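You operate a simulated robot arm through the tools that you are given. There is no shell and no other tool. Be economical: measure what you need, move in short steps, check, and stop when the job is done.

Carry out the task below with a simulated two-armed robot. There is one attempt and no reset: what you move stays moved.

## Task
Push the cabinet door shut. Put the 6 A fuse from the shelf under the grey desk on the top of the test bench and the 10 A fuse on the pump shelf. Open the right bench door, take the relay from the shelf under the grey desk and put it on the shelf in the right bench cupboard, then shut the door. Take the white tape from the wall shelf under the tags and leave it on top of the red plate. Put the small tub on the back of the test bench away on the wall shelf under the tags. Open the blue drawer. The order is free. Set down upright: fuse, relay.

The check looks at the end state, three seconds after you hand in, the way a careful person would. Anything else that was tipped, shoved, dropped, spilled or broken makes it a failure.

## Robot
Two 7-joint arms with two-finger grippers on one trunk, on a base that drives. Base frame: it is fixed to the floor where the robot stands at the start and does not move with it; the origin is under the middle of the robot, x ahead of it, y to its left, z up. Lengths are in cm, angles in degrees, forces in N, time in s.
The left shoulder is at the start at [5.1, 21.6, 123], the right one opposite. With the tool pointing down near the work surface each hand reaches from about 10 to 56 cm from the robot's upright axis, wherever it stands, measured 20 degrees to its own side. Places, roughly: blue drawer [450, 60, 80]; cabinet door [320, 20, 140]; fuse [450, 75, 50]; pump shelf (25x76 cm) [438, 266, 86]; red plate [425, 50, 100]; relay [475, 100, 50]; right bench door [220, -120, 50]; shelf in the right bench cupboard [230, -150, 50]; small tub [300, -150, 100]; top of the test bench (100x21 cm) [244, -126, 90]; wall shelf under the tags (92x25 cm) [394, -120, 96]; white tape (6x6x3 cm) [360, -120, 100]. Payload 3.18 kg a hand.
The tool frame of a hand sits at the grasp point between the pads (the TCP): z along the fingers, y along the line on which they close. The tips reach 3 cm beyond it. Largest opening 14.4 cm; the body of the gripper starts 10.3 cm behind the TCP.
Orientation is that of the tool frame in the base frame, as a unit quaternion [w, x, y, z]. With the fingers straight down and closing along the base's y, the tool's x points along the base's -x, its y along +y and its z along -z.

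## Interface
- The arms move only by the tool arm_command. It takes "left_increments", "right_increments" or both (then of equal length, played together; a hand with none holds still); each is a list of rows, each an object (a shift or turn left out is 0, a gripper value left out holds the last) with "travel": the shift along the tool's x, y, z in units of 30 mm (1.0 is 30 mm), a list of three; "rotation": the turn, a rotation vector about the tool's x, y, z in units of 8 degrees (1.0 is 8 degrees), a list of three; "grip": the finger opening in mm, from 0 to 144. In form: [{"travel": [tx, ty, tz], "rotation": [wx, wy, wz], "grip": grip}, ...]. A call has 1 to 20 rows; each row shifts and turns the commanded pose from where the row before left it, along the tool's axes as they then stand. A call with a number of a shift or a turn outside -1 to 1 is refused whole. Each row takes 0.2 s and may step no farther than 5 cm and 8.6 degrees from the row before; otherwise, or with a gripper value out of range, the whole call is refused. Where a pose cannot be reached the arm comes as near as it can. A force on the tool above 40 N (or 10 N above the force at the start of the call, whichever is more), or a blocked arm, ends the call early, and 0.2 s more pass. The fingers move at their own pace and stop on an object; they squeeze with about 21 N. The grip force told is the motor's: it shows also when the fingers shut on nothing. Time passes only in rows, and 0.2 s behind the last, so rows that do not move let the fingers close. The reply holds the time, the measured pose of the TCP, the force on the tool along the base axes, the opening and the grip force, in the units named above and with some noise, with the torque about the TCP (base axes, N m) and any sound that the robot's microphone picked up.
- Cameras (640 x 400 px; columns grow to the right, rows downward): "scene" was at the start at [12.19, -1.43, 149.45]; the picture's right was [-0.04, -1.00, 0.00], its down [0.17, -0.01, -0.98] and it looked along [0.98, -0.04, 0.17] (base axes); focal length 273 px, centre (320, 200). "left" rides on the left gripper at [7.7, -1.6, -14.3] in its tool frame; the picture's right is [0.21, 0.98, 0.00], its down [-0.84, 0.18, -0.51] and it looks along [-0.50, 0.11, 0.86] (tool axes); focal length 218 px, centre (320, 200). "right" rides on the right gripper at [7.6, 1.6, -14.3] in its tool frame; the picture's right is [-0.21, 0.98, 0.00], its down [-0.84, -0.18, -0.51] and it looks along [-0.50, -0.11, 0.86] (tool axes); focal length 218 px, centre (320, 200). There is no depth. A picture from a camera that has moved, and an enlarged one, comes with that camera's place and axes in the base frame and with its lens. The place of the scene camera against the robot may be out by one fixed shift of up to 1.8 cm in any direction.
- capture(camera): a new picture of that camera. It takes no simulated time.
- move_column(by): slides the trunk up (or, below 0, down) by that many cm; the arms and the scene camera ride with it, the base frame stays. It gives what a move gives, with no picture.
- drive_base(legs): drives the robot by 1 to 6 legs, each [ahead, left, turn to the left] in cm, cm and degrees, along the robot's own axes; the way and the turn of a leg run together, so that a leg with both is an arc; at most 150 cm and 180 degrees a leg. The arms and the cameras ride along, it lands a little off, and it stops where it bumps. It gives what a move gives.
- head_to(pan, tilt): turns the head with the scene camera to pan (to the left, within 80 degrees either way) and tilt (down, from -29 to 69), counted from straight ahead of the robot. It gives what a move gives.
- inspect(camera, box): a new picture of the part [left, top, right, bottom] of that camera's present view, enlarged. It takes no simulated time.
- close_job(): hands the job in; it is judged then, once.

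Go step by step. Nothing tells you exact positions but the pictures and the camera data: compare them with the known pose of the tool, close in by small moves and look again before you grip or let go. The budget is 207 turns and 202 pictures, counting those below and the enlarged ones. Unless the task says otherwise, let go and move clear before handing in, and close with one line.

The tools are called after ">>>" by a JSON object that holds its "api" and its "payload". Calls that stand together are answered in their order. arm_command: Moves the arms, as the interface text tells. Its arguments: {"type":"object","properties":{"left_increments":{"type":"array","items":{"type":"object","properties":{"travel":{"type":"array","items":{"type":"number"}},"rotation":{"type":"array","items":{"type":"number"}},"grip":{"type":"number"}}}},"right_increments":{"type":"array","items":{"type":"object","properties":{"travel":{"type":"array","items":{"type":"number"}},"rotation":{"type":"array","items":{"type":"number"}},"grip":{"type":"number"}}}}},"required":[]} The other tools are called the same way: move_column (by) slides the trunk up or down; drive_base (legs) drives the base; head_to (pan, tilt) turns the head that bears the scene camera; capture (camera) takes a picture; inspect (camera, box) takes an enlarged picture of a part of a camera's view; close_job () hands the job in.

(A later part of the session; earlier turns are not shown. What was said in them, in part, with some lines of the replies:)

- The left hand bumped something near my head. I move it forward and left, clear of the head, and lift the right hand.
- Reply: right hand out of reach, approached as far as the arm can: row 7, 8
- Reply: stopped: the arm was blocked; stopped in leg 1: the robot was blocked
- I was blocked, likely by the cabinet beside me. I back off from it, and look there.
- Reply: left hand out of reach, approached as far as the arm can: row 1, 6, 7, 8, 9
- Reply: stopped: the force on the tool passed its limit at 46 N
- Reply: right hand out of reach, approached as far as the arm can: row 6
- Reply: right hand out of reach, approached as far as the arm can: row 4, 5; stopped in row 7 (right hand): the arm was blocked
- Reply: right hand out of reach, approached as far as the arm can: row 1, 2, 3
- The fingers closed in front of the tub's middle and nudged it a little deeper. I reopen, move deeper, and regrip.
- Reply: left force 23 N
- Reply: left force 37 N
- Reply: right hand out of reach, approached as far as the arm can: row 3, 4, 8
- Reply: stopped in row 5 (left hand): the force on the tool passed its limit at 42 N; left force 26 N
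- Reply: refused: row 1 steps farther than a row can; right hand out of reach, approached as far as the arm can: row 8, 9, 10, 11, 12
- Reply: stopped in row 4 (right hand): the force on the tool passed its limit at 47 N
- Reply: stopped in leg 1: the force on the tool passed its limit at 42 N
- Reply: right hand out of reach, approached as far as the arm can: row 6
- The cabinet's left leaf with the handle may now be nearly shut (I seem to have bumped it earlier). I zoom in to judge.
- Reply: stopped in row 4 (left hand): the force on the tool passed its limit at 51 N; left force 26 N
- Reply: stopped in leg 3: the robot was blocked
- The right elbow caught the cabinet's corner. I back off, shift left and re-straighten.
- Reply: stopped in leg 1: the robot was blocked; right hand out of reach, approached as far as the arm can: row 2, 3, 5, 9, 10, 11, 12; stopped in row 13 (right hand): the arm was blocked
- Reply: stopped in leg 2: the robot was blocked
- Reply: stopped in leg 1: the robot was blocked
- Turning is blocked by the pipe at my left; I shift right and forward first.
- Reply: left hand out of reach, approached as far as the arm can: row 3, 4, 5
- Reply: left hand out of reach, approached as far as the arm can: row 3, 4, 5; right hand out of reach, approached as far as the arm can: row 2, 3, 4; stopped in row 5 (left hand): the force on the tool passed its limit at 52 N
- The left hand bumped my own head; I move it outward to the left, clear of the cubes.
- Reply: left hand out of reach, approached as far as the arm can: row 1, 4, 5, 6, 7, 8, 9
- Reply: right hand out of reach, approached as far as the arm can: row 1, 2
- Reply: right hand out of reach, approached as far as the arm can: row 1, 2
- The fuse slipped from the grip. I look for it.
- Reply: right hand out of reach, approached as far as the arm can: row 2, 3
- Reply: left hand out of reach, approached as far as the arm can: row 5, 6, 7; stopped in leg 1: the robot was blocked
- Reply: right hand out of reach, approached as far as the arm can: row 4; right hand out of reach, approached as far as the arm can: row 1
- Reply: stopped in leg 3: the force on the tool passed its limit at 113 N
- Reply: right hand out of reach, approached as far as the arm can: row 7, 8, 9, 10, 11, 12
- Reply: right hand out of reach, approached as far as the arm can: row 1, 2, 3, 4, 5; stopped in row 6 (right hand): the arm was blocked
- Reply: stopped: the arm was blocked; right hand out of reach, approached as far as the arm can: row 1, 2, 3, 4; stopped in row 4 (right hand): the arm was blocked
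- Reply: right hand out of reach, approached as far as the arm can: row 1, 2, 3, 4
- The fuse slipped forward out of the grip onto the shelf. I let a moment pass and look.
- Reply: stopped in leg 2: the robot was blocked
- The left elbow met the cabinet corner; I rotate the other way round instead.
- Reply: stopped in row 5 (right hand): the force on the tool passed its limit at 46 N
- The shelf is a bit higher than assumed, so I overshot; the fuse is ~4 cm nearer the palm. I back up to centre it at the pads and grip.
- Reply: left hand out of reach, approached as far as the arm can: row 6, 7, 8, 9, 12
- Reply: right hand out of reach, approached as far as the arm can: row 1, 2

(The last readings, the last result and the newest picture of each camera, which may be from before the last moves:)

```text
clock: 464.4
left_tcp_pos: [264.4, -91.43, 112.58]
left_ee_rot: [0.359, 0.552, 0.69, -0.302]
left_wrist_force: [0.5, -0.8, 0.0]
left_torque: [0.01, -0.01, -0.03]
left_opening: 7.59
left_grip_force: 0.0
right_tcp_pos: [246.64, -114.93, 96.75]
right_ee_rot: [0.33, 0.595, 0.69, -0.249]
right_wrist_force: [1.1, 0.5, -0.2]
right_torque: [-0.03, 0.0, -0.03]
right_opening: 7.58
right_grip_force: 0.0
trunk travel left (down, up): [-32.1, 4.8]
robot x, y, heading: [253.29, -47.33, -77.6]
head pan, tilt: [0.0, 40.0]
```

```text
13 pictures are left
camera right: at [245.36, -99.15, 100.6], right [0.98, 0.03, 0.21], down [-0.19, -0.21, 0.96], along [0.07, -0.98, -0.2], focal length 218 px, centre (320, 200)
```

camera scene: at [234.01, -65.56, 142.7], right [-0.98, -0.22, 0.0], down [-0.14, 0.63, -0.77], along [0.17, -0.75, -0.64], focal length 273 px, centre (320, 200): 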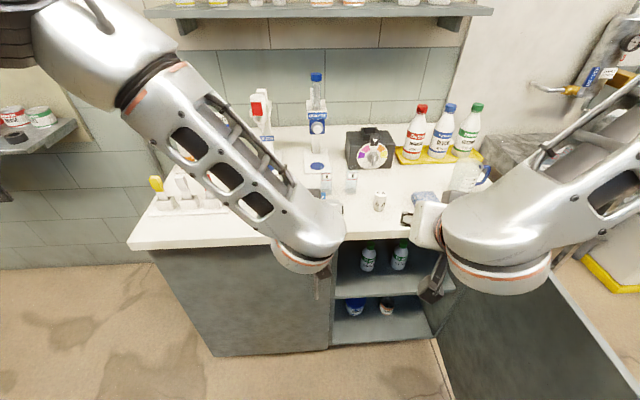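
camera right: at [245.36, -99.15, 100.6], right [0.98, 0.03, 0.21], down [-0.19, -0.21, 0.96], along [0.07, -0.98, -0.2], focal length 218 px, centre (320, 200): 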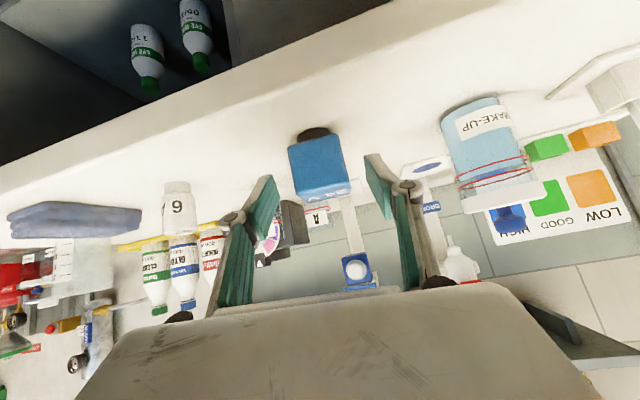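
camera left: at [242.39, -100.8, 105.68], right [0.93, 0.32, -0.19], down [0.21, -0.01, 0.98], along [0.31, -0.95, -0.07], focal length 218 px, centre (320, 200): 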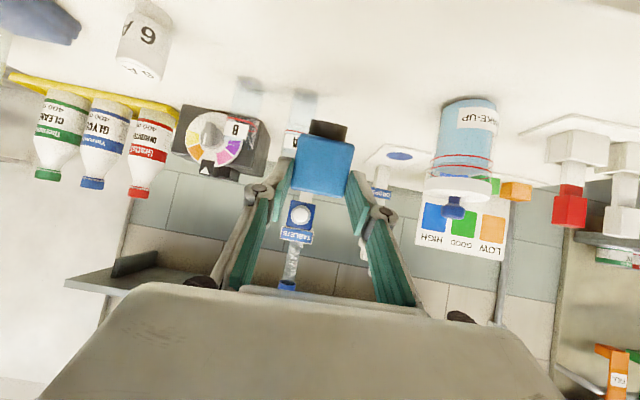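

>>> {"api": "arm_command", "payload": {"right_increments": [{"travel": [0.04, 0, 0.4]}, {"travel": [0.04, 0, 0.4]}, {"grip": 10}, {}, {}, {"travel": [-0.5, 0, -0.44]}, {"travel": [-0.5, 0, -0.44]}, {"travel": [-0.5, 0, -0.44]}, {"travel": [-0.5, 0, -0.44]}, {}]}}

>>> {"api": "capture", "payload": {"camera": "right"}}

```text
clock: 466.6
left_tcp_pos: [264.58, -91.6, 112.49]
left_ee_rot: [0.359, 0.551, 0.69, -0.301]
left_wrist_force: [0.4, 0.3, -0.1]
left_torque: [-0.01, 0.03, 0.0]
left_opening: 7.6
left_grip_force: 0.0
right_tcp_pos: [246.35, -115.25, 104.09]
right_ee_rot: [0.333, 0.593, 0.689, -0.25]
right_wrist_force: [0.8, -0.1, 0.7]
right_torque: [0.04, 0.03, 0.0]
right_opening: 4.74
right_grip_force: 20.8
right hand out of reach, approached as far as the arm can: row 1, 2
trunk travel left (down, up): [-32.1, 4.8]
robot x, y, heading: [253.18, -47.32, -77.7]
head pan, tilt: [0.0, 40.0]
```

```text
12 pictures are left
camera right: at [245.1, -99.42, 107.84], right [0.98, 0.03, 0.21], down [-0.2, -0.2, 0.96], along [0.07, -0.98, -0.19], focal length 218 px, centre (320, 200)
```

right: 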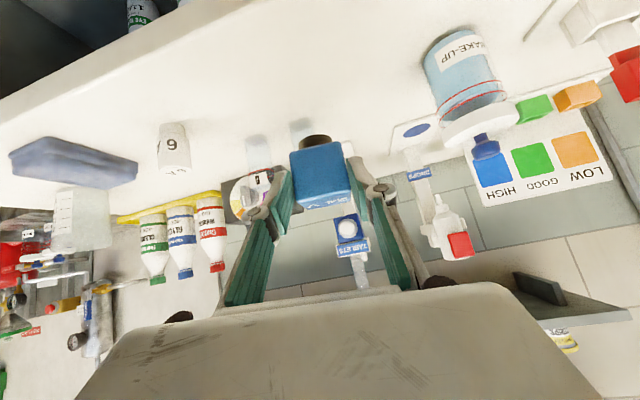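

Relay is in the right hand. I back off, lower the trunk, lower the hand to shelf height, and line up with the cupboard's right part.

>>> {"api": "drive_base", "payload": {"legs": [[-34, 0, 0]]}}

>>> {"api": "move_column", "payload": {"by": -24}}

>>> {"api": "arm_command", "payload": {"right_increments": [{"travel": [0.55, -0.4, 0.75]}, {"travel": [0.55, -0.4, 0.75]}, {"travel": [0.55, -0.4, 0.75]}, {"travel": [0.55, -0.4, 0.75]}, {"travel": [0.5, -0.4, 0.7]}, {}]}}

>>> {"api": "drive_base", "payload": {"legs": [[0, -33, 0]]}}

>>> {"api": "capture", "payload": {"camera": "scene"}}

```text
clock: 468.9
left_tcp_pos: [257.0, -58.09, 112.51]
left_ee_rot: [0.36, 0.551, 0.69, -0.301]
left_wrist_force: [-1.0, 1.0, -0.3]
left_torque: [-0.05, -0.01, 0.0]
left_opening: 7.58
left_grip_force: 0.0
right_tcp_pos: [238.9, -81.85, 104.08]
right_ee_rot: [0.334, 0.593, 0.689, -0.25]
right_wrist_force: [0.1, 0.9, 0.3]
right_torque: [0.04, 0.05, 0.03]
right_opening: 4.73
right_grip_force: 20.8
trunk travel left (down, up): [-32.1, 4.8]
robot x, y, heading: [245.97, -13.93, -77.7]
head pan, tilt: [0.0, 40.0]
```

```text
clock: 470.9
left_tcp_pos: [263.53, -61.59, 87.35]
left_ee_rot: [0.406, 0.507, 0.721, -0.24]
left_wrist_force: [0.4, 0.1, -0.3]
left_torque: [0.01, 0.0, -0.05]
left_opening: 7.6
left_grip_force: 0.0
right_tcp_pos: [239.05, -81.77, 80.12]
right_ee_rot: [0.324, 0.596, 0.694, -0.242]
right_wrist_force: [0.3, 0.6, -0.9]
right_torque: [0.05, 0.0, 0.03]
right_opening: 4.73
right_grip_force: 21.1
trunk travel left (down, up): [-9.7, 27.3]
robot x, y, heading: [245.62, -14.14, -77.2]
head pan, tilt: [0.0, 40.0]
stopped: the arm was blocked; the commanded pose is now the measured one
```

```text
clock: 472.4
left_tcp_pos: [263.28, -61.39, 87.63]
left_ee_rot: [0.407, 0.507, 0.721, -0.24]
left_wrist_force: [-0.3, 0.2, 0.5]
left_torque: [-0.01, 0.02, -0.02]
left_opening: 7.6
left_grip_force: 0.1
right_tcp_pos: [237.76, -89.05, 73.78]
right_ee_rot: [0.314, 0.6, 0.696, -0.24]
right_wrist_force: [0.9, -0.4, -0.3]
right_torque: [0.05, 0.01, -0.01]
right_opening: 4.74
right_grip_force: 21.1
right hand out of reach, approached as far as the arm can: row 1, 2, 3, 4, 5
trunk travel left (down, up): [-9.7, 27.3]
robot x, y, heading: [245.98, -14.0, -77.4]
head pan, tilt: [0.0, 40.0]
```

```text
clock: 475.8
left_tcp_pos: [231.05, -68.66, 87.52]
left_ee_rot: [0.406, 0.507, 0.721, -0.24]
left_wrist_force: [0.2, -0.7, -0.3]
left_torque: [-0.03, 0.03, 0.03]
left_opening: 7.61
left_grip_force: 0.0
right_tcp_pos: [205.44, -96.22, 73.81]
right_ee_rot: [0.315, 0.599, 0.696, -0.24]
right_wrist_force: [-0.7, 0.1, 0.2]
right_torque: [0.03, 0.0, -0.04]
right_opening: 4.75
right_grip_force: 20.9
trunk travel left (down, up): [-9.7, 27.3]
robot x, y, heading: [213.52, -21.17, -77.5]
head pan, tilt: [0.0, 40.0]
```

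```text
11 pictures are left
camera scene: at [219.23, -50.22, 118.21], right [-0.98, -0.22, 0.0], down [-0.14, 0.63, -0.77], along [0.17, -0.75, -0.64], focal length 273 px, centre (320, 200)
```

scene: 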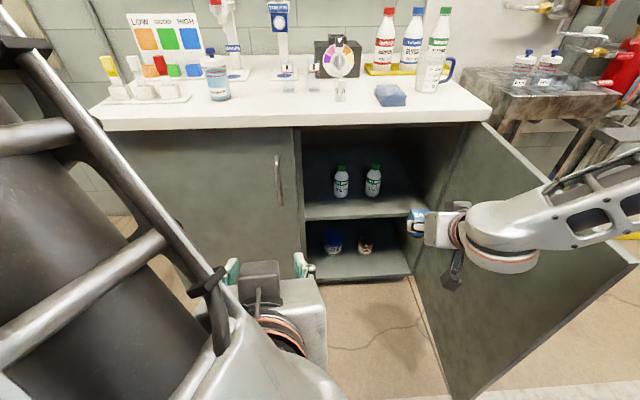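

The opening between the bottles and the right wall is clear. I extend, lower and shift right with the arm, then drive ahead partway.

>>> {"api": "arm_command", "payload": {"right_increments": [{"travel": [-0.2, -0.4, 0.9]}, {"travel": [-0.2, -0.4, 0.9]}, {"travel": [-0.2, -0.4, 0.9]}, {"travel": [-0.2, -0.4, 0.9]}, {"travel": [-0.2, -0.4, 0.9]}, {}]}}

>>> {"api": "drive_base", "payload": {"legs": [[9, 0, 0]]}}

>>> {"api": "capture", "payload": {"camera": "right"}}

```text
clock: 477.2
left_tcp_pos: [231.26, -68.61, 87.8]
left_ee_rot: [0.407, 0.507, 0.721, -0.24]
left_wrist_force: [0.2, 0.2, -0.3]
left_torque: [0.01, 0.01, 0.02]
left_opening: 7.6
left_grip_force: 0.0
right_tcp_pos: [201.76, -109.01, 66.7]
right_ee_rot: [0.316, 0.598, 0.696, -0.24]
right_wrist_force: [0.5, -0.8, -0.8]
right_torque: [0.03, 0.01, -0.04]
right_opening: 4.7
right_grip_force: 21.0
trunk travel left (down, up): [-9.7, 27.3]
robot x, y, heading: [213.63, -21.46, -77.5]
head pan, tilt: [0.0, 40.0]
```

```text
clock: 478.3
left_tcp_pos: [233.17, -77.37, 87.61]
left_ee_rot: [0.407, 0.507, 0.721, -0.24]
left_wrist_force: [0.7, 0.1, -0.4]
left_torque: [-0.02, -0.04, 0.03]
left_opening: 7.61
left_grip_force: 0.2
right_tcp_pos: [203.75, -117.69, 66.6]
right_ee_rot: [0.315, 0.599, 0.696, -0.24]
right_wrist_force: [-0.2, 0.1, -0.6]
right_torque: [0.02, 0.03, -0.02]
right_opening: 4.71
right_grip_force: 20.9
trunk travel left (down, up): [-9.7, 27.3]
robot x, y, heading: [215.75, -29.69, -77.2]
head pan, tilt: [0.0, 40.0]
```

```text
10 pictures are left
camera right: at [202.51, -102.0, 71.0], right [0.98, 0.02, 0.19], down [-0.18, -0.25, 0.95], along [0.07, -0.97, -0.24], focal length 218 px, centre (320, 200)
```

right: 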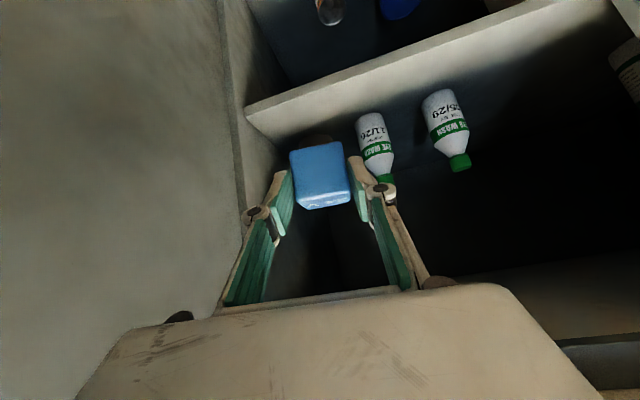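

Tight but workable: I move in ~4.7 cm so the relay sits just inside the shelf edge, left of nothing but clear of the bottle.

>>> {"api": "drive_base", "payload": {"legs": [[4.7, -0.3, 0]]}}

>>> {"api": "arm_command", "payload": {"right_increments": [{"travel": [0.2, 0, 0.19]}, {"travel": [0.2, 0, 0.19]}, {"travel": [0.1, 0, 0.1]}, {}]}}

>>> {"api": "capture", "payload": {"camera": "right"}}

```text
clock: 479.2
left_tcp_pos: [233.96, -82.03, 87.63]
left_ee_rot: [0.407, 0.506, 0.722, -0.24]
left_wrist_force: [0.0, 0.1, 0.5]
left_torque: [0.02, -0.01, -0.01]
left_opening: 7.59
left_grip_force: 0.0
right_tcp_pos: [204.44, -122.2, 66.6]
right_ee_rot: [0.315, 0.598, 0.697, -0.24]
right_wrist_force: [-0.3, -0.8, -1.4]
right_torque: [0.01, 0.0, -0.01]
right_opening: 4.74
right_grip_force: 21.5
trunk travel left (down, up): [-9.7, 27.3]
robot x, y, heading: [216.09, -34.44, -77.5]
head pan, tilt: [0.0, 40.0]
```

```text
clock: 480.2
left_tcp_pos: [233.99, -81.98, 87.51]
left_ee_rot: [0.406, 0.507, 0.721, -0.24]
left_wrist_force: [-0.2, -0.2, 0.2]
left_torque: [0.02, -0.05, -0.02]
left_opening: 7.59
left_grip_force: 0.1
right_tcp_pos: [204.55, -122.15, 64.52]
right_ee_rot: [0.315, 0.599, 0.696, -0.24]
right_wrist_force: [-0.2, 0.2, -0.9]
right_torque: [0.05, 0.05, 0.01]
right_opening: 4.72
right_grip_force: 20.5
trunk travel left (down, up): [-9.7, 27.3]
robot x, y, heading: [215.98, -34.43, -77.5]
head pan, tilt: [0.0, 40.0]
```

```text
9 pictures are left
camera right: at [203.32, -106.55, 68.92], right [0.98, 0.02, 0.19], down [-0.18, -0.24, 0.95], along [0.07, -0.97, -0.24], focal length 218 px, centre (320, 200)
```

right: 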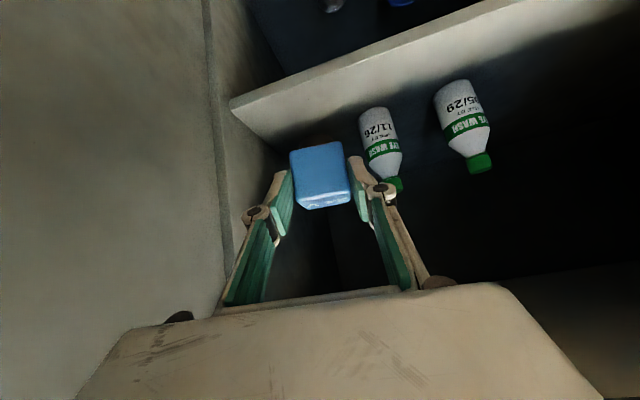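

>>> {"api": "arm_command", "payload": {"right_increments": [{"travel": [0.1, 0, 0.1]}, {"travel": [0.1, 0, 0.1]}, {}]}}

```text
clock: 481.0
left_tcp_pos: [233.88, -81.88, 87.58]
left_ee_rot: [0.407, 0.507, 0.721, -0.24]
left_wrist_force: [-0.5, -0.2, 0.1]
left_torque: [0.0, 0.02, -0.02]
left_opening: 7.58
left_grip_force: 0.0
right_tcp_pos: [204.39, -122.35, 63.59]
right_ee_rot: [0.314, 0.599, 0.696, -0.24]
right_wrist_force: [-0.3, 0.2, -1.2]
right_torque: [0.04, 0.02, 0.0]
right_opening: 4.72
right_grip_force: 20.3
trunk travel left (down, up): [-9.7, 27.3]
robot x, y, heading: [216.1, -34.49, -77.5]
head pan, tilt: [0.0, 40.0]
```

>>> {"api": "arm_command", "payload": {"right_increments": [{"travel": [0.1, 0, 0.1]}, {"travel": [0.1, 0, 0.1]}, {}]}}

```text
clock: 481.8
left_tcp_pos: [233.9, -82.06, 87.59]
left_ee_rot: [0.406, 0.507, 0.721, -0.24]
left_wrist_force: [-0.3, 0.3, 0.8]
left_torque: [0.03, 0.02, 0.01]
left_opening: 7.63
left_grip_force: 0.0
right_tcp_pos: [204.71, -122.17, 62.72]
right_ee_rot: [0.315, 0.598, 0.697, -0.24]
right_wrist_force: [0.1, 0.0, -1.6]
right_torque: [0.04, -0.02, 0.01]
right_opening: 4.71
right_grip_force: 20.7
trunk travel left (down, up): [-9.7, 27.3]
robot x, y, heading: [216.23, -34.47, -77.7]
head pan, tilt: [0.0, 40.0]
```

>>> {"api": "arm_command", "payload": {"right_increments": [{"travel": [0.1, 0, 0.1]}, {"travel": [0.1, 0, 0.1]}, {}]}}

>>> {"api": "inspect", "payload": {"camera": "right", "box": [220, 70, 420, 230]}}

```text
clock: 482.6
left_tcp_pos: [233.97, -81.98, 87.56]
left_ee_rot: [0.407, 0.506, 0.721, -0.24]
left_wrist_force: [0.3, -0.1, 0.6]
left_torque: [0.01, 0.0, 0.01]
left_opening: 7.61
left_grip_force: 0.0
right_tcp_pos: [204.55, -122.27, 61.96]
right_ee_rot: [0.313, 0.6, 0.696, -0.239]
right_wrist_force: [-0.3, 0.2, -0.7]
right_torque: [0.04, 0.01, 0.04]
right_opening: 4.73
right_grip_force: 20.7
trunk travel left (down, up): [-9.7, 27.3]
robot x, y, heading: [216.15, -34.33, -77.4]
head pan, tilt: [0.0, 40.0]
```

```text
2.50 times, centred on (320, 150) of right
camera zoom: at [203.46, -106.69, 66.45], right [0.98, 0.02, 0.19], down [-0.18, -0.25, 0.95], along [0.07, -0.97, -0.24], focal length 546 px, centre (320, 325)
```

zoom: 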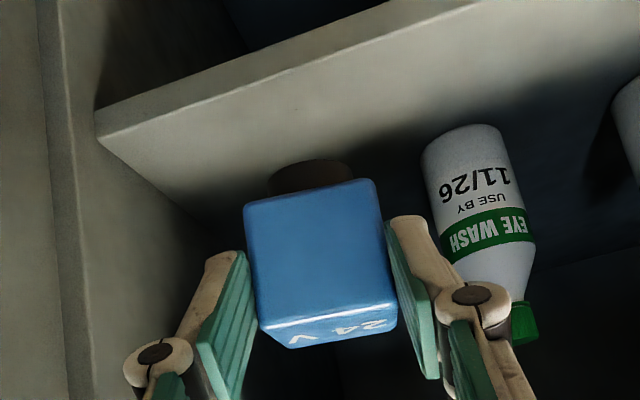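

>>> {"api": "arm_command", "payload": {"right_increments": [{"travel": [0.1, 0, 0.1]}, {"travel": [0.1, 0, 0.1]}, {"travel": [0.1, 0, 0.1]}, {}]}}

```text
clock: 483.6
left_tcp_pos: [233.85, -81.86, 87.65]
left_ee_rot: [0.407, 0.506, 0.722, -0.24]
left_wrist_force: [0.0, 0.8, 0.4]
left_torque: [0.02, -0.06, 0.03]
left_opening: 7.59
left_grip_force: 0.0
right_tcp_pos: [204.66, -122.35, 61.96]
right_ee_rot: [0.314, 0.599, 0.696, -0.24]
right_wrist_force: [0.7, 0.3, -1.3]
right_torque: [0.04, 0.01, 0.03]
right_opening: 4.76
right_grip_force: 20.7
right hand out of reach, approached as far as the arm can: row 1, 2, 3
trunk travel left (down, up): [-9.7, 27.3]
robot x, y, heading: [216.13, -34.21, -77.2]
head pan, tilt: [0.0, 40.0]
```

>>> {"api": "move_column", "payload": {"by": -1.2}}

```text
clock: 484.2
left_tcp_pos: [235.15, -82.53, 86.05]
left_ee_rot: [0.417, 0.497, 0.726, -0.228]
left_wrist_force: [-0.5, 1.4, 0.9]
left_torque: [0.01, 0.01, -0.01]
left_opening: 7.6
left_grip_force: 0.0
right_tcp_pos: [204.4, -121.41, 58.03]
right_ee_rot: [0.299, 0.605, 0.702, -0.229]
right_wrist_force: [-0.5, 0.4, -0.8]
right_torque: [0.06, -0.01, -0.01]
right_opening: 4.73
right_grip_force: 20.8
trunk travel left (down, up): [-8.5, 28.5]
robot x, y, heading: [216.32, -34.63, -77.7]
head pan, tilt: [0.0, 40.0]
```

>>> {"api": "inspect", "payload": {"camera": "right", "box": [200, 60, 440, 240]}}

```text
2.22 times, centred on (320, 150) of right
camera zoom: at [203.25, -106.0, 63.24], right [0.98, 0.01, 0.19], down [-0.17, -0.28, 0.94], along [0.06, -0.96, -0.28], focal length 485 px, centre (320, 311)
```

zoom: 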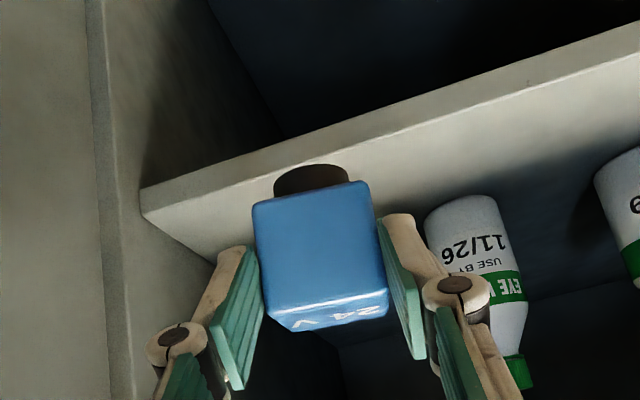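

The shelf front is recessed (~5 cm) and lower (≈53). I raise again, drive 5.5 cm further in, and then lower.

>>> {"api": "move_column", "payload": {"by": 1.2}}

>>> {"api": "drive_base", "payload": {"legs": [[5.6, 0, 0]]}}

>>> {"api": "move_column", "payload": {"by": -0.6}}

>>> {"api": "inspect", "payload": {"camera": "right", "box": [200, 60, 440, 240]}}

```text
clock: 484.8
left_tcp_pos: [233.86, -82.05, 87.6]
left_ee_rot: [0.406, 0.507, 0.721, -0.241]
left_wrist_force: [0.2, -0.7, 0.4]
left_torque: [0.01, -0.02, 0.03]
left_opening: 7.59
left_grip_force: 0.2
right_tcp_pos: [204.35, -121.48, 59.21]
right_ee_rot: [0.299, 0.604, 0.702, -0.228]
right_wrist_force: [0.5, -0.1, -1.0]
right_torque: [0.03, 0.03, 0.01]
right_opening: 4.72
right_grip_force: 20.9
trunk travel left (down, up): [-9.7, 27.3]
robot x, y, heading: [216.2, -34.68, -77.4]
head pan, tilt: [0.0, 40.0]
```

```text
clock: 485.8
left_tcp_pos: [235.1, -87.36, 87.53]
left_ee_rot: [0.407, 0.507, 0.72, -0.241]
left_wrist_force: [0.4, 0.2, -0.6]
left_torque: [0.01, 0.02, 0.03]
left_opening: 7.57
left_grip_force: 0.1
right_tcp_pos: [205.63, -126.92, 59.27]
right_ee_rot: [0.3, 0.604, 0.702, -0.228]
right_wrist_force: [0.1, -0.5, -1.2]
right_torque: [0.05, 0.0, 0.03]
right_opening: 4.72
right_grip_force: 21.0
trunk travel left (down, up): [-9.7, 27.3]
robot x, y, heading: [216.98, -39.76, -77.6]
head pan, tilt: [0.0, 40.0]
```

```text
clock: 486.3
left_tcp_pos: [235.74, -87.64, 86.77]
left_ee_rot: [0.411, 0.503, 0.723, -0.234]
left_wrist_force: [0.3, -0.2, 0.0]
left_torque: [0.0, 0.02, 0.01]
left_opening: 7.57
left_grip_force: 0.0
right_tcp_pos: [205.62, -126.95, 58.85]
right_ee_rot: [0.3, 0.603, 0.703, -0.228]
right_wrist_force: [0.9, 0.5, -1.2]
right_torque: [0.04, 0.03, -0.01]
right_opening: 4.74
right_grip_force: 20.9
trunk travel left (down, up): [-9.1, 27.9]
robot x, y, heading: [216.99, -39.6, -77.4]
head pan, tilt: [0.0, 40.0]
```

```text
2.22 times, centred on (320, 150) of right
camera zoom: at [204.52, -111.45, 63.96], right [0.98, 0.01, 0.19], down [-0.17, -0.28, 0.94], along [0.07, -0.96, -0.27], focal length 485 px, centre (320, 311)
```

zoom: 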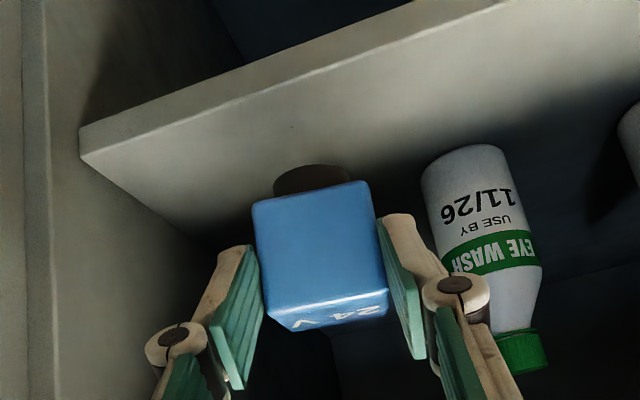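

>>> {"api": "arm_command", "payload": {"right_increments": [{"travel": [0.1, 0, 0.095]}, {"travel": [0.1, 0, 0.095]}, {"travel": [0.1, 0, 0.095]}, {}]}}

```text
clock: 487.3
left_tcp_pos: [235.6, -87.69, 86.88]
left_ee_rot: [0.412, 0.502, 0.723, -0.235]
left_wrist_force: [0.4, -0.2, -0.5]
left_torque: [0.0, 0.02, 0.02]
left_opening: 7.59
left_grip_force: 0.0
right_tcp_pos: [205.5, -126.92, 57.73]
right_ee_rot: [0.299, 0.605, 0.702, -0.228]
right_wrist_force: [-0.3, 0.6, -1.8]
right_torque: [0.04, -0.01, -0.02]
right_opening: 4.72
right_grip_force: 20.9
right hand out of reach, approached as far as the arm can: row 3
trunk travel left (down, up): [-9.1, 27.9]
robot x, y, heading: [217.09, -39.7, -77.5]
head pan, tilt: [0.0, 40.0]
```

>>> {"api": "move_column", "payload": {"by": -0.7}}

>>> {"api": "move_column", "payload": {"by": -0.5}}

```text
clock: 487.9
left_tcp_pos: [236.45, -87.94, 85.97]
left_ee_rot: [0.418, 0.496, 0.727, -0.227]
left_wrist_force: [-0.1, -0.1, -0.4]
left_torque: [0.02, 0.03, -0.05]
left_opening: 7.61
left_grip_force: 0.0
right_tcp_pos: [205.36, -126.55, 55.79]
right_ee_rot: [0.293, 0.606, 0.706, -0.222]
right_wrist_force: [0.1, 0.6, 0.0]
right_torque: [0.07, -0.01, 0.0]
right_opening: 4.71
right_grip_force: 21.0
trunk travel left (down, up): [-8.4, 28.6]
robot x, y, heading: [217.78, -39.97, -77.5]
head pan, tilt: [0.0, 40.0]
```

```text
clock: 488.4
left_tcp_pos: [237.02, -88.24, 85.38]
left_ee_rot: [0.424, 0.492, 0.727, -0.223]
left_wrist_force: [-0.1, -0.7, 0.2]
left_torque: [0.03, -0.01, 0.0]
left_opening: 7.63
left_grip_force: 0.1
right_tcp_pos: [205.42, -126.52, 55.29]
right_ee_rot: [0.291, 0.607, 0.706, -0.222]
right_wrist_force: [0.1, 0.4, -0.6]
right_torque: [0.09, -0.03, 0.0]
right_opening: 4.74
right_grip_force: 21.1
trunk travel left (down, up): [-7.9, 29.1]
robot x, y, heading: [217.06, -39.71, -77.5]
head pan, tilt: [0.0, 40.0]
```

>>> {"api": "move_column", "payload": {"by": -0.6}}

>>> {"api": "move_column", "payload": {"by": -0.6}}

>>> {"api": "inspect", "payload": {"camera": "right", "box": [200, 60, 440, 240]}}

```text
clock: 489.0
left_tcp_pos: [237.69, -88.39, 84.62]
left_ee_rot: [0.431, 0.485, 0.73, -0.215]
left_wrist_force: [-0.1, 0.0, -0.4]
left_torque: [0.04, -0.02, 0.0]
left_opening: 7.61
left_grip_force: 0.0
right_tcp_pos: [205.28, -126.52, 54.51]
right_ee_rot: [0.288, 0.608, 0.706, -0.22]
right_wrist_force: [0.8, 0.0, -0.5]
right_torque: [0.03, -0.01, -0.01]
right_opening: 4.75
right_grip_force: 20.9
trunk travel left (down, up): [-7.3, 29.7]
robot x, y, heading: [217.27, -40.14, -77.5]
head pan, tilt: [0.0, 40.0]
```

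```text
clock: 489.5
left_tcp_pos: [238.42, -88.77, 83.61]
left_ee_rot: [0.436, 0.481, 0.731, -0.208]
left_wrist_force: [-0.6, 0.0, -0.2]
left_torque: [0.04, 0.02, 0.02]
left_opening: 7.59
left_grip_force: 0.0
right_tcp_pos: [205.3, -126.41, 53.72]
right_ee_rot: [0.286, 0.609, 0.707, -0.218]
right_wrist_force: [0.0, 0.0, 0.9]
right_torque: [0.0, -0.04, 0.01]
right_opening: 4.73
right_grip_force: 20.9
trunk travel left (down, up): [-6.7, 30.3]
robot x, y, heading: [217.13, -39.88, -77.5]
head pan, tilt: [0.0, 40.0]
```

```text
2.22 times, centred on (320, 150) of right
camera zoom: at [204.19, -111.26, 59.34], right [0.98, 0.01, 0.18], down [-0.17, -0.32, 0.93], along [0.06, -0.95, -0.31], focal length 485 px, centre (320, 311)
```

zoom: 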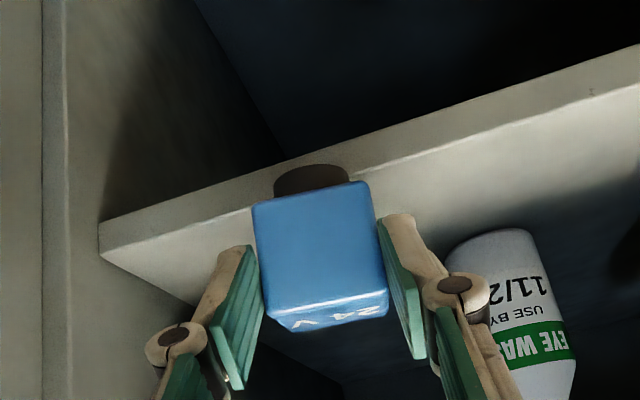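

Triangulating both views: the shelf edge is at d≈173 with top ≈47.6. I raise a little, shift left 4.5 cm for body clearance, go 8 cm deeper.

>>> {"api": "move_column", "payload": {"by": 1.6}}

>>> {"api": "drive_base", "payload": {"legs": [[0, 4.5, 0], [8.2, 0, 0]]}}

>>> {"api": "inspect", "payload": {"camera": "right", "box": [160, 40, 480, 260]}}

```text
clock: 490.2
left_tcp_pos: [237.26, -87.66, 86.89]
left_ee_rot: [0.424, 0.491, 0.724, -0.234]
left_wrist_force: [0.7, 0.1, -0.7]
left_torque: [-0.02, 0.01, -0.02]
left_opening: 7.63
left_grip_force: 0.1
right_tcp_pos: [206.2, -127.45, 58.2]
right_ee_rot: [0.297, 0.602, 0.704, -0.229]
right_wrist_force: [0.5, 0.3, -0.9]
right_torque: [0.05, 0.02, -0.01]
right_opening: 4.75
right_grip_force: 20.7
trunk travel left (down, up): [-8.3, 28.7]
robot x, y, heading: [217.46, -39.66, -77.3]
head pan, tilt: [0.0, 40.0]
```

```text
clock: 491.9
left_tcp_pos: [242.83, -94.95, 85.83]
left_ee_rot: [0.418, 0.497, 0.726, -0.226]
left_wrist_force: [0.4, 0.0, -0.1]
left_torque: [0.0, 0.02, 0.0]
left_opening: 7.63
left_grip_force: 0.1
right_tcp_pos: [211.53, -133.47, 55.14]
right_ee_rot: [0.285, 0.608, 0.708, -0.217]
right_wrist_force: [-0.7, 0.0, -0.6]
right_torque: [0.03, -0.02, 0.02]
right_opening: 4.73
right_grip_force: 20.9
trunk travel left (down, up): [-8.3, 28.7]
robot x, y, heading: [223.45, -46.92, -77.3]
head pan, tilt: [0.0, 40.0]
```

```text
1.82 times, centred on (320, 150) of right
camera zoom: at [210.4, -118.23, 60.83], right [0.98, 0.01, 0.18], down [-0.17, -0.32, 0.93], along [0.06, -0.95, -0.31], focal length 397 px, centre (320, 291)
```

zoom: 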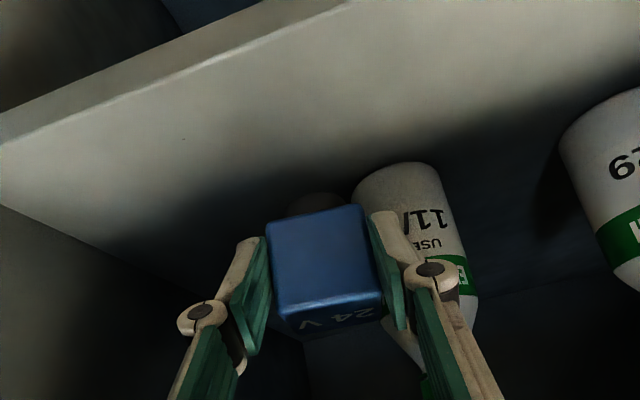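

Now it is well over the shelf. I lower to contact.

>>> {"api": "move_column", "payload": {"by": -0.7}}

>>> {"api": "move_column", "payload": {"by": -0.6}}

>>> {"api": "move_column", "payload": {"by": -0.5}}

```text
clock: 492.5
left_tcp_pos: [243.55, -95.26, 84.93]
left_ee_rot: [0.426, 0.489, 0.729, -0.218]
left_wrist_force: [0.1, -0.3, -0.4]
left_torque: [0.0, 0.05, 0.0]
left_opening: 7.62
left_grip_force: 0.0
right_tcp_pos: [211.55, -133.49, 54.64]
right_ee_rot: [0.287, 0.608, 0.708, -0.218]
right_wrist_force: [0.1, 0.3, 0.4]
right_torque: [0.02, 0.02, -0.01]
right_opening: 4.77
right_grip_force: 20.7
trunk travel left (down, up): [-7.6, 29.4]
robot x, y, heading: [223.35, -46.7, -77.2]
head pan, tilt: [0.0, 40.0]
```

```text
clock: 493.0
left_tcp_pos: [244.09, -95.59, 83.99]
left_ee_rot: [0.431, 0.484, 0.731, -0.213]
left_wrist_force: [0.1, 0.7, -0.4]
left_torque: [0.03, 0.01, 0.01]
left_opening: 7.59
left_grip_force: 0.0
right_tcp_pos: [211.53, -133.48, 54.08]
right_ee_rot: [0.286, 0.609, 0.707, -0.218]
right_wrist_force: [0.0, -0.1, 0.0]
right_torque: [0.06, 0.0, 0.0]
right_opening: 4.76
right_grip_force: 21.2
trunk travel left (down, up): [-7.0, 30.0]
robot x, y, heading: [223.65, -46.9, -77.4]
head pan, tilt: [0.0, 40.0]
```

```text
clock: 493.6
left_tcp_pos: [244.57, -95.86, 83.48]
left_ee_rot: [0.437, 0.479, 0.732, -0.207]
left_wrist_force: [1.0, 0.7, -0.6]
left_torque: [0.03, -0.01, 0.0]
left_opening: 7.6
left_grip_force: 0.0
right_tcp_pos: [211.45, -133.47, 53.45]
right_ee_rot: [0.286, 0.608, 0.708, -0.217]
right_wrist_force: [0.1, -0.7, -0.4]
right_torque: [0.06, 0.02, 0.02]
right_opening: 4.74
right_grip_force: 20.6
trunk travel left (down, up): [-6.5, 30.5]
robot x, y, heading: [223.67, -46.89, -77.5]
head pan, tilt: [0.0, 40.0]
```

>>> {"api": "move_column", "payload": {"by": -0.6}}

>>> {"api": "move_column", "payload": {"by": -0.5}}

>>> {"api": "move_column", "payload": {"by": -0.5}}

```text
clock: 494.1
left_tcp_pos: [245.21, -96.0, 82.53]
left_ee_rot: [0.443, 0.474, 0.734, -0.2]
left_wrist_force: [0.4, 0.2, 0.0]
left_torque: [0.01, 0.02, 0.0]
left_opening: 7.59
left_grip_force: 0.0
right_tcp_pos: [211.58, -133.45, 52.9]
right_ee_rot: [0.285, 0.608, 0.709, -0.215]
right_wrist_force: [0.0, -1.5, -0.1]
right_torque: [0.04, 0.02, -0.03]
right_opening: 4.76
right_grip_force: 21.4
trunk travel left (down, up): [-5.9, 31.1]
robot x, y, heading: [223.63, -46.82, -77.6]
head pan, tilt: [0.0, 40.0]
```

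```text
clock: 494.6
left_tcp_pos: [245.83, -96.01, 82.0]
left_ee_rot: [0.448, 0.471, 0.735, -0.195]
left_wrist_force: [-0.1, -0.2, 0.2]
left_torque: [-0.01, 0.0, 0.02]
left_opening: 7.6
left_grip_force: 0.1
right_tcp_pos: [211.59, -133.47, 52.17]
right_ee_rot: [0.282, 0.609, 0.71, -0.213]
right_wrist_force: [-0.8, 0.6, -0.8]
right_torque: [-0.01, 0.0, 0.03]
right_opening: 4.74
right_grip_force: 21.1
trunk travel left (down, up): [-5.4, 31.6]
robot x, y, heading: [223.55, -46.81, -77.6]
head pan, tilt: [0.0, 40.0]
```

```text
clock: 495.2
left_tcp_pos: [246.3, -96.22, 81.38]
left_ee_rot: [0.453, 0.467, 0.735, -0.191]
left_wrist_force: [0.6, -0.7, -0.1]
left_torque: [0.01, 0.03, -0.01]
left_opening: 7.6
left_grip_force: 0.0
right_tcp_pos: [211.72, -133.71, 52.11]
right_ee_rot: [0.283, 0.609, 0.709, -0.214]
right_wrist_force: [0.8, 2.3, 11.5]
right_torque: [-0.17, 0.05, 0.01]
right_opening: 4.75
right_grip_force: 20.8
trunk travel left (down, up): [-4.9, 32.1]
robot x, y, heading: [223.33, -46.8, -77.8]
head pan, tilt: [0.0, 40.0]
```

Contact (11.5 N): the relay is on the shelf. I open gently and back straight out.

>>> {"api": "arm_command", "payload": {"right_increments": [{"grip": 52}, {"grip": 58}, {"grip": 66}, {"grip": 72}, {}]}}

>>> {"api": "drive_base", "payload": {"legs": [[-14, 0, 0]]}}

>>> {"api": "capture", "payload": {"camera": "right"}}

```text
clock: 496.4
left_tcp_pos: [246.29, -96.32, 81.06]
left_ee_rot: [0.453, 0.468, 0.734, -0.189]
left_wrist_force: [0.9, 0.8, 0.1]
left_torque: [0.01, 0.02, 0.02]
left_opening: 7.61
left_grip_force: 0.1
right_tcp_pos: [211.49, -133.48, 51.78]
right_ee_rot: [0.282, 0.609, 0.71, -0.213]
right_wrist_force: [0.7, 0.7, -0.5]
right_torque: [-0.02, 0.0, -0.01]
right_opening: 7.16
right_grip_force: 0.2
trunk travel left (down, up): [-4.9, 32.1]
robot x, y, heading: [223.34, -47.21, -77.7]
head pan, tilt: [0.0, 40.0]
```

```text
clock: 497.7
left_tcp_pos: [243.27, -82.63, 81.08]
left_ee_rot: [0.453, 0.471, 0.733, -0.189]
left_wrist_force: [-0.4, -0.3, 0.3]
left_torque: [-0.01, 0.0, -0.01]
left_opening: 7.6
left_grip_force: 0.1
right_tcp_pos: [208.49, -120.03, 51.9]
right_ee_rot: [0.282, 0.61, 0.709, -0.214]
right_wrist_force: [-0.7, 0.0, 0.2]
right_torque: [0.0, 0.01, -0.04]
right_opening: 7.2
right_grip_force: 0.0
trunk travel left (down, up): [-4.9, 32.1]
robot x, y, heading: [220.3, -32.93, -77.4]
head pan, tilt: [0.0, 40.0]
```

```text
3 pictures are left
camera right: at [207.37, -104.73, 57.71], right [0.98, 0.01, 0.18], down [-0.17, -0.33, 0.93], along [0.06, -0.94, -0.32], focal length 218 px, centre (320, 200)
```

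right: 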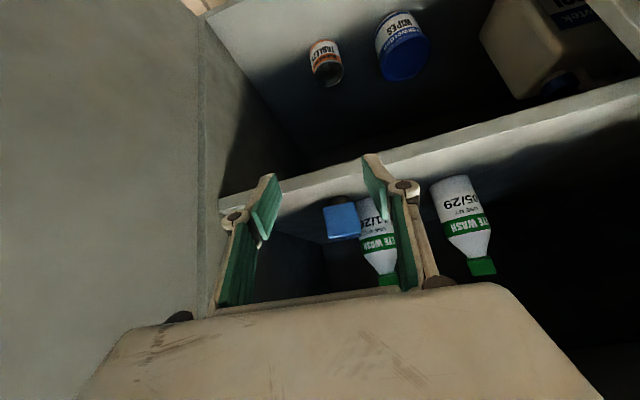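

The relay stands on the shelf. Now to shut the door: I bring the closed right hand around the door's free edge to its outer side.

>>> {"api": "arm_command", "payload": {"right_increments": [{"grip": 0}, {}]}}

>>> {"api": "drive_base", "payload": {"legs": [[-56, 0, 0], [0, -38, 0], [26, 0, 0]]}}

>>> {"api": "head_to", "payload": {"pan": -10, "tilt": 40}}

>>> {"api": "capture", "payload": {"camera": "scene"}}

```text
clock: 498.3
left_tcp_pos: [243.38, -82.63, 81.1]
left_ee_rot: [0.454, 0.47, 0.734, -0.187]
left_wrist_force: [0.2, 0.4, 0.4]
left_torque: [0.02, 0.0, 0.02]
left_opening: 7.63
left_grip_force: 0.1
right_tcp_pos: [208.44, -119.86, 51.76]
right_ee_rot: [0.282, 0.609, 0.71, -0.213]
right_wrist_force: [-0.3, -1.1, -1.0]
right_torque: [-0.06, 0.01, 0.01]
right_opening: 0.01
right_grip_force: 20.7
trunk travel left (down, up): [-4.9, 32.1]
robot x, y, heading: [220.66, -33.42, -77.2]
head pan, tilt: [0.0, 40.0]
```

```text
clock: 506.2
left_tcp_pos: [198.92, -56.36, 80.99]
left_ee_rot: [0.454, 0.468, 0.735, -0.186]
left_wrist_force: [-0.1, 0.7, 0.4]
left_torque: [0.05, -0.01, -0.02]
left_opening: 7.62
left_grip_force: 0.2
right_tcp_pos: [164.4, -92.8, 51.31]
right_ee_rot: [0.278, 0.604, 0.718, -0.207]
right_wrist_force: [-2.6, 4.5, 1.7]
right_torque: [-0.36, -0.4, 0.35]
right_opening: 0.0
right_grip_force: 20.9
trunk travel left (down, up): [-4.9, 32.1]
robot x, y, heading: [175.97, -6.66, -77.1]
head pan, tilt: [0.0, 40.0]
stopped in leg 3: the force on the tool passed its limit at 173 N (the readings are from after the stop); the commanded pose is now the measured one
```

```text
clock: 506.9
left_tcp_pos: [199.0, -56.32, 81.07]
left_ee_rot: [0.455, 0.468, 0.735, -0.187]
left_wrist_force: [0.7, 0.4, -0.1]
left_torque: [0.01, 0.0, -0.02]
left_opening: 7.63
left_grip_force: 0.1
right_tcp_pos: [164.39, -92.76, 51.32]
right_ee_rot: [0.279, 0.604, 0.718, -0.206]
right_wrist_force: [-3.5, 7.9, -0.9]
right_torque: [-0.81, -0.36, 0.48]
right_opening: 0.0
right_grip_force: 20.6
trunk travel left (down, up): [-4.9, 32.1]
robot x, y, heading: [176.21, -6.99, -76.9]
head pan, tilt: [-10.0, 40.0]
```

```text
2 pictures are left
camera scene: at [181.39, -41.1, 111.83], right [-1.0, -0.05, 0.0], down [-0.03, 0.64, -0.77], along [0.04, -0.77, -0.64], focal length 273 px, centre (320, 200)
```

scene: 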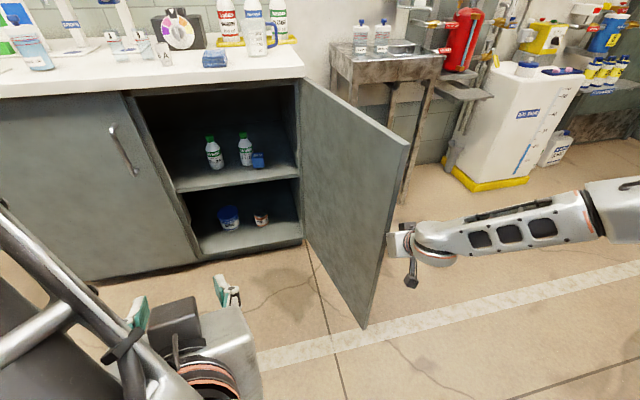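

The door stands more open (~120°) than thought and my hand touched its edge. I back off, go further right, then forward beside its outer face.

>>> {"api": "drive_base", "payload": {"legs": [[-14, 0, 0], [0, -20, 0], [28, 0, 0]]}}

>>> {"api": "drive_base", "payload": {"legs": [[0, 25, 0], [0, 25, 0]]}}

```text
clock: 511.8
left_tcp_pos: [182.81, -74.13, 81.12]
left_ee_rot: [0.455, 0.467, 0.735, -0.186]
left_wrist_force: [0.6, -0.7, -0.4]
left_torque: [0.01, -0.02, 0.0]
left_opening: 7.62
left_grip_force: 0.1
right_tcp_pos: [148.31, -110.7, 51.36]
right_ee_rot: [0.279, 0.603, 0.718, -0.206]
right_wrist_force: [0.1, 0.0, -0.7]
right_torque: [-0.02, -0.01, -0.01]
right_opening: 0.0
right_grip_force: 20.8
trunk travel left (down, up): [-4.9, 32.1]
robot x, y, heading: [159.53, -24.66, -77.1]
head pan, tilt: [-10.0, 40.0]
```

```text
clock: 516.9
left_tcp_pos: [231.08, -63.28, 81.05]
left_ee_rot: [0.455, 0.468, 0.735, -0.186]
left_wrist_force: [0.2, 0.2, 0.5]
left_torque: [0.0, -0.01, -0.03]
left_opening: 7.59
left_grip_force: 0.0
right_tcp_pos: [196.38, -100.04, 51.43]
right_ee_rot: [0.28, 0.605, 0.716, -0.208]
right_wrist_force: [-4.9, -20.7, 0.1]
right_torque: [2.23, -0.45, -0.88]
right_opening: 0.01
right_grip_force: 20.8
trunk travel left (down, up): [-4.9, 32.1]
robot x, y, heading: [208.32, -13.93, -77.4]
head pan, tilt: [-10.0, 40.0]
```

The door is swinging with my hand. I continue left and forward in small legs.

>>> {"api": "drive_base", "payload": {"legs": [[-4, 10, 0], [4, 8, 0]]}}

```text
clock: 517.8
left_tcp_pos: [231.94, -62.78, 81.07]
left_ee_rot: [0.454, 0.469, 0.734, -0.188]
left_wrist_force: [-0.7, -0.1, 0.2]
left_torque: [0.03, -0.01, 0.03]
left_opening: 7.62
left_grip_force: 0.2
right_tcp_pos: [196.57, -100.25, 51.86]
right_ee_rot: [0.28, 0.61, 0.709, -0.216]
right_wrist_force: [-0.4, -2.7, -2.6]
right_torque: [0.05, 0.02, -0.08]
right_opening: 0.0
right_grip_force: 21.3
trunk travel left (down, up): [-4.9, 32.1]
robot x, y, heading: [208.55, -13.36, -77.6]
head pan, tilt: [-10.0, 40.0]
stopped in leg 1: the force on the tool passed its limit at 52 N (the readings are from after the stop); the commanded pose is now the measured one
```

>>> {"api": "drive_base", "payload": {"legs": [[3, 7, 0], [5, 5, 0]]}}

```text
clock: 518.6
left_tcp_pos: [232.77, -62.93, 80.98]
left_ee_rot: [0.454, 0.468, 0.734, -0.188]
left_wrist_force: [-1.1, -0.3, 0.9]
left_torque: [-0.01, -0.02, 0.03]
left_opening: 7.59
left_grip_force: 0.1
right_tcp_pos: [197.3, -100.2, 51.82]
right_ee_rot: [0.279, 0.612, 0.707, -0.217]
right_wrist_force: [-0.4, -1.2, 0.3]
right_torque: [0.1, -0.02, 0.01]
right_opening: 0.01
right_grip_force: 21.0
trunk travel left (down, up): [-4.9, 32.1]
robot x, y, heading: [210.25, -13.59, -77.6]
head pan, tilt: [-10.0, 40.0]
stopped in leg 1: the robot was blocked; the commanded pose is now the measured one
```

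>>> {"api": "head_to", "payload": {"pan": -25, "tilt": 50}}

>>> {"api": "capture", "payload": {"camera": "scene"}}

```text
clock: 519.4
left_tcp_pos: [232.83, -62.96, 81.11]
left_ee_rot: [0.454, 0.469, 0.734, -0.188]
left_wrist_force: [1.0, -0.5, 0.5]
left_torque: [-0.04, 0.03, -0.01]
left_opening: 7.61
left_grip_force: 0.1
right_tcp_pos: [197.15, -100.24, 51.85]
right_ee_rot: [0.279, 0.612, 0.707, -0.217]
right_wrist_force: [0.1, -1.8, 0.4]
right_torque: [0.24, -0.04, -0.03]
right_opening: 0.0
right_grip_force: 20.5
trunk travel left (down, up): [-4.9, 32.1]
robot x, y, heading: [209.64, -13.71, -77.4]
head pan, tilt: [-25.0, 50.0]
```

```text
1 pictures are left
camera scene: at [213.2, -46.65, 110.43], right [-0.98, 0.22, 0.0], down [0.17, 0.75, -0.64], along [-0.14, -0.63, -0.77], focal length 273 px, centre (320, 200)
```

scene: 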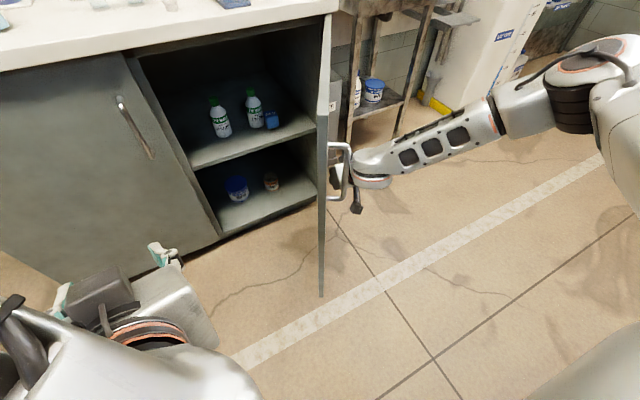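

The hand is hooked inside the handle. I swing the door rigidly by driving an arc about its hinge.

>>> {"api": "drive_base", "payload": {"legs": [[6.7, 18.3, -10], [6.7, 18.3, -10]]}}

```text
clock: 523.4
left_tcp_pos: [251.15, -79.57, 81.13]
left_ee_rot: [0.414, 0.59, 0.64, -0.265]
left_wrist_force: [0.4, -0.6, 0.1]
left_torque: [-0.01, 0.03, 0.01]
left_opening: 7.6
left_grip_force: 0.0
right_tcp_pos: [204.74, -102.33, 51.76]
right_ee_rot: [0.237, 0.727, 0.59, -0.261]
right_wrist_force: [-0.4, 0.0, -0.6]
right_torque: [0.0, 0.0, 0.0]
right_opening: 0.0
right_grip_force: 20.4
trunk travel left (down, up): [-4.9, 32.1]
robot x, y, heading: [247.1, -25.32, -97.8]
head pan, tilt: [-25.0, 50.0]
```

>>> {"api": "drive_base", "payload": {"legs": [[8, 22, -12]]}}

```text
clock: 526.0
left_tcp_pos: [259.26, -92.36, 81.2]
left_ee_rot: [0.384, 0.654, 0.575, -0.307]
left_wrist_force: [-0.5, -0.7, -0.1]
left_torque: [0.0, -0.02, 0.02]
left_opening: 7.58
left_grip_force: 0.0
right_tcp_pos: [209.2, -104.9, 51.78]
right_ee_rot: [0.208, 0.785, 0.509, -0.286]
right_wrist_force: [0.0, -0.1, 0.9]
right_torque: [-0.02, -0.02, 0.01]
right_opening: 0.01
right_grip_force: 21.4
trunk travel left (down, up): [-4.9, 32.1]
robot x, y, heading: [266.16, -38.38, -109.9]
head pan, tilt: [-25.0, 50.0]
```

Door is around half shut. I disengage sideways.

>>> {"api": "drive_base", "payload": {"legs": [[0, -10, 0]]}}

```text
clock: 527.5
left_tcp_pos: [249.9, -88.89, 81.05]
left_ee_rot: [0.384, 0.654, 0.575, -0.306]
left_wrist_force: [0.4, -0.4, -0.3]
left_torque: [0.01, 0.03, 0.03]
left_opening: 7.61
left_grip_force: 0.0
right_tcp_pos: [200.05, -101.45, 51.76]
right_ee_rot: [0.208, 0.785, 0.51, -0.285]
right_wrist_force: [-0.2, -0.4, 0.0]
right_torque: [-0.02, 0.01, 0.0]
right_opening: 0.0
right_grip_force: 21.2
trunk travel left (down, up): [-4.9, 32.1]
robot x, y, heading: [257.09, -34.7, -109.9]
head pan, tilt: [-25.0, 50.0]
```

Clear. I back away, re-square to the bench, and line the right fist up to push the leaf straight toward the bench.

>>> {"api": "drive_base", "payload": {"legs": [[-40, 0, 0], [0, -40, 0], [0, 0, 33], [0, -14, 0]]}}

```text
clock: 536.7
left_tcp_pos: [242.76, -35.95, 81.13]
left_ee_rot: [0.455, 0.465, 0.736, -0.186]
left_wrist_force: [-0.6, 0.1, -0.4]
left_torque: [0.0, -0.01, 0.01]
left_opening: 7.61
left_grip_force: 0.0
right_tcp_pos: [207.62, -73.76, 51.87]
right_ee_rot: [0.28, 0.609, 0.711, -0.215]
right_wrist_force: [0.4, -1.0, -0.4]
right_torque: [-0.01, 0.0, 0.02]
right_opening: 0.02
right_grip_force: 20.6
trunk travel left (down, up): [-4.9, 32.1]
robot x, y, heading: [218.97, 12.99, -76.9]
head pan, tilt: [-25.0, 50.0]
```

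>>> {"api": "drive_base", "payload": {"legs": [[25, 0, 0]]}}

>>> {"api": "drive_base", "payload": {"legs": [[12, 0, 0]]}}

```text
clock: 538.6
left_tcp_pos: [248.61, -60.73, 81.07]
left_ee_rot: [0.455, 0.465, 0.736, -0.186]
left_wrist_force: [-0.4, -0.3, -0.5]
left_torque: [0.0, 0.0, 0.01]
left_opening: 7.63
left_grip_force: 0.0
right_tcp_pos: [213.35, -98.44, 51.76]
right_ee_rot: [0.28, 0.608, 0.711, -0.214]
right_wrist_force: [0.0, -0.6, -0.4]
right_torque: [0.01, 0.0, 0.02]
right_opening: 0.0
right_grip_force: 20.9
trunk travel left (down, up): [-4.9, 32.1]
robot x, y, heading: [225.15, -11.6, -76.8]
head pan, tilt: [-25.0, 50.0]
```

```text
clock: 539.8
left_tcp_pos: [251.35, -72.36, 81.1]
left_ee_rot: [0.455, 0.465, 0.737, -0.185]
left_wrist_force: [0.7, -0.3, -0.5]
left_torque: [-0.01, -0.02, -0.03]
left_opening: 7.59
left_grip_force: 0.0
right_tcp_pos: [216.09, -110.04, 51.71]
right_ee_rot: [0.28, 0.608, 0.711, -0.214]
right_wrist_force: [-0.2, -0.1, 0.0]
right_torque: [0.0, -0.02, 0.01]
right_opening: 0.0
right_grip_force: 20.8
trunk travel left (down, up): [-4.9, 32.1]
robot x, y, heading: [227.98, -22.92, -76.7]
head pan, tilt: [-25.0, 50.0]
```

I use the last picture to verify the door's position.

>>> {"api": "capture", "payload": {"camera": "scene"}}

```text
0 pictures are left
camera scene: at [231.53, -56.24, 110.4], right [-0.98, 0.21, 0.0], down [0.16, 0.75, -0.64], along [-0.13, -0.63, -0.77], focal length 273 px, centre (320, 200)
```

scene: 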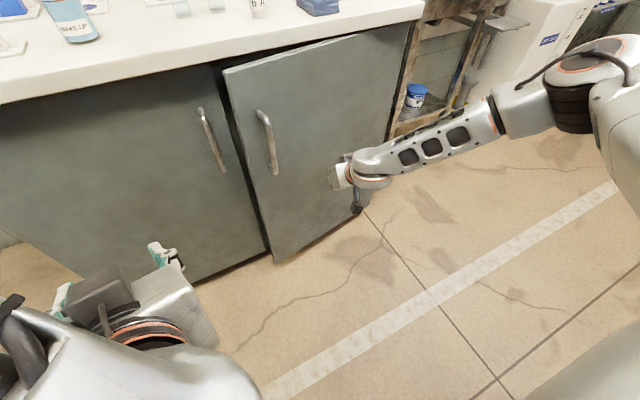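

The door is nearly shut with my fist on it. I keep pushing until it stops firmly.

>>> {"api": "drive_base", "payload": {"legs": [[6, 0, 0]]}}

>>> {"api": "drive_base", "payload": {"legs": [[4, 0, 0]]}}

>>> {"api": "drive_base", "payload": {"legs": [[4, 0, 0]]}}

```text
clock: 540.8
left_tcp_pos: [252.55, -78.12, 81.09]
left_ee_rot: [0.454, 0.464, 0.738, -0.184]
left_wrist_force: [0.4, -0.6, 0.0]
left_torque: [-0.04, 0.0, 0.01]
left_opening: 7.63
left_grip_force: 0.1
right_tcp_pos: [217.41, -115.78, 51.81]
right_ee_rot: [0.28, 0.609, 0.711, -0.215]
right_wrist_force: [-0.3, -0.8, 0.0]
right_torque: [-0.04, 0.03, -0.02]
right_opening: 0.0
right_grip_force: 21.1
trunk travel left (down, up): [-4.9, 32.1]
robot x, y, heading: [229.46, -28.72, -76.9]
head pan, tilt: [-25.0, 50.0]
```

```text
clock: 541.7
left_tcp_pos: [253.7, -81.93, 81.18]
left_ee_rot: [0.455, 0.465, 0.737, -0.185]
left_wrist_force: [0.2, -0.2, 0.3]
left_torque: [-0.01, -0.01, 0.0]
left_opening: 7.62
left_grip_force: 0.0
right_tcp_pos: [218.3, -119.7, 51.9]
right_ee_rot: [0.28, 0.609, 0.71, -0.216]
right_wrist_force: [0.4, -0.5, -0.6]
right_torque: [-0.04, -0.03, 0.04]
right_opening: 0.0
right_grip_force: 21.3
trunk travel left (down, up): [-4.9, 32.1]
robot x, y, heading: [229.54, -32.14, -77.0]
head pan, tilt: [-25.0, 50.0]
```

```text
clock: 542.4
left_tcp_pos: [253.66, -82.85, 80.97]
left_ee_rot: [0.455, 0.465, 0.736, -0.186]
left_wrist_force: [0.0, 0.1, -0.6]
left_torque: [0.0, -0.03, 0.01]
left_opening: 7.6
left_grip_force: 0.0
right_tcp_pos: [218.45, -119.86, 51.46]
right_ee_rot: [0.277, 0.61, 0.712, -0.211]
right_wrist_force: [-0.8, 5.8, 3.1]
right_torque: [0.0, -0.02, 0.06]
right_opening: 0.01
right_grip_force: 20.6
trunk travel left (down, up): [-4.9, 32.1]
robot x, y, heading: [230.18, -33.58, -77.0]
head pan, tilt: [-25.0, 50.0]
stopped in leg 1: the force on the tool passed its limit at 70 N (the readings are from after the stop); the commanded pose is now the measured one
```

The door is shut (firm stop at 70 N, at the original closed plane). I back away and hand in.

>>> {"api": "drive_base", "payload": {"legs": [[-30, 0, 0]]}}

>>> {"api": "close_job", "payload": {}}

```text
clock: 544.5
left_tcp_pos: [246.89, -53.9, 81.13]
left_ee_rot: [0.456, 0.464, 0.737, -0.186]
left_wrist_force: [-0.2, 0.3, 1.0]
left_torque: [0.0, 0.01, -0.02]
left_opening: 7.58
left_grip_force: 0.1
right_tcp_pos: [211.84, -91.14, 51.43]
right_ee_rot: [0.277, 0.609, 0.713, -0.21]
right_wrist_force: [-0.7, -0.3, 0.7]
right_torque: [0.0, 0.02, 0.0]
right_opening: 0.0
right_grip_force: 21.0
trunk travel left (down, up): [-4.9, 32.1]
robot x, y, heading: [223.58, -4.88, -76.9]
head pan, tilt: [-25.0, 50.0]
```

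```text
The job is handed in.
```

Every part of the task is done and handed in, though I dropped the 10 A fuse on the floor once before setting it upright on the pump shelf, bumped the cabinet, pump rack and door along the way, and judged the final door closing by contact force because I had no pictures left.
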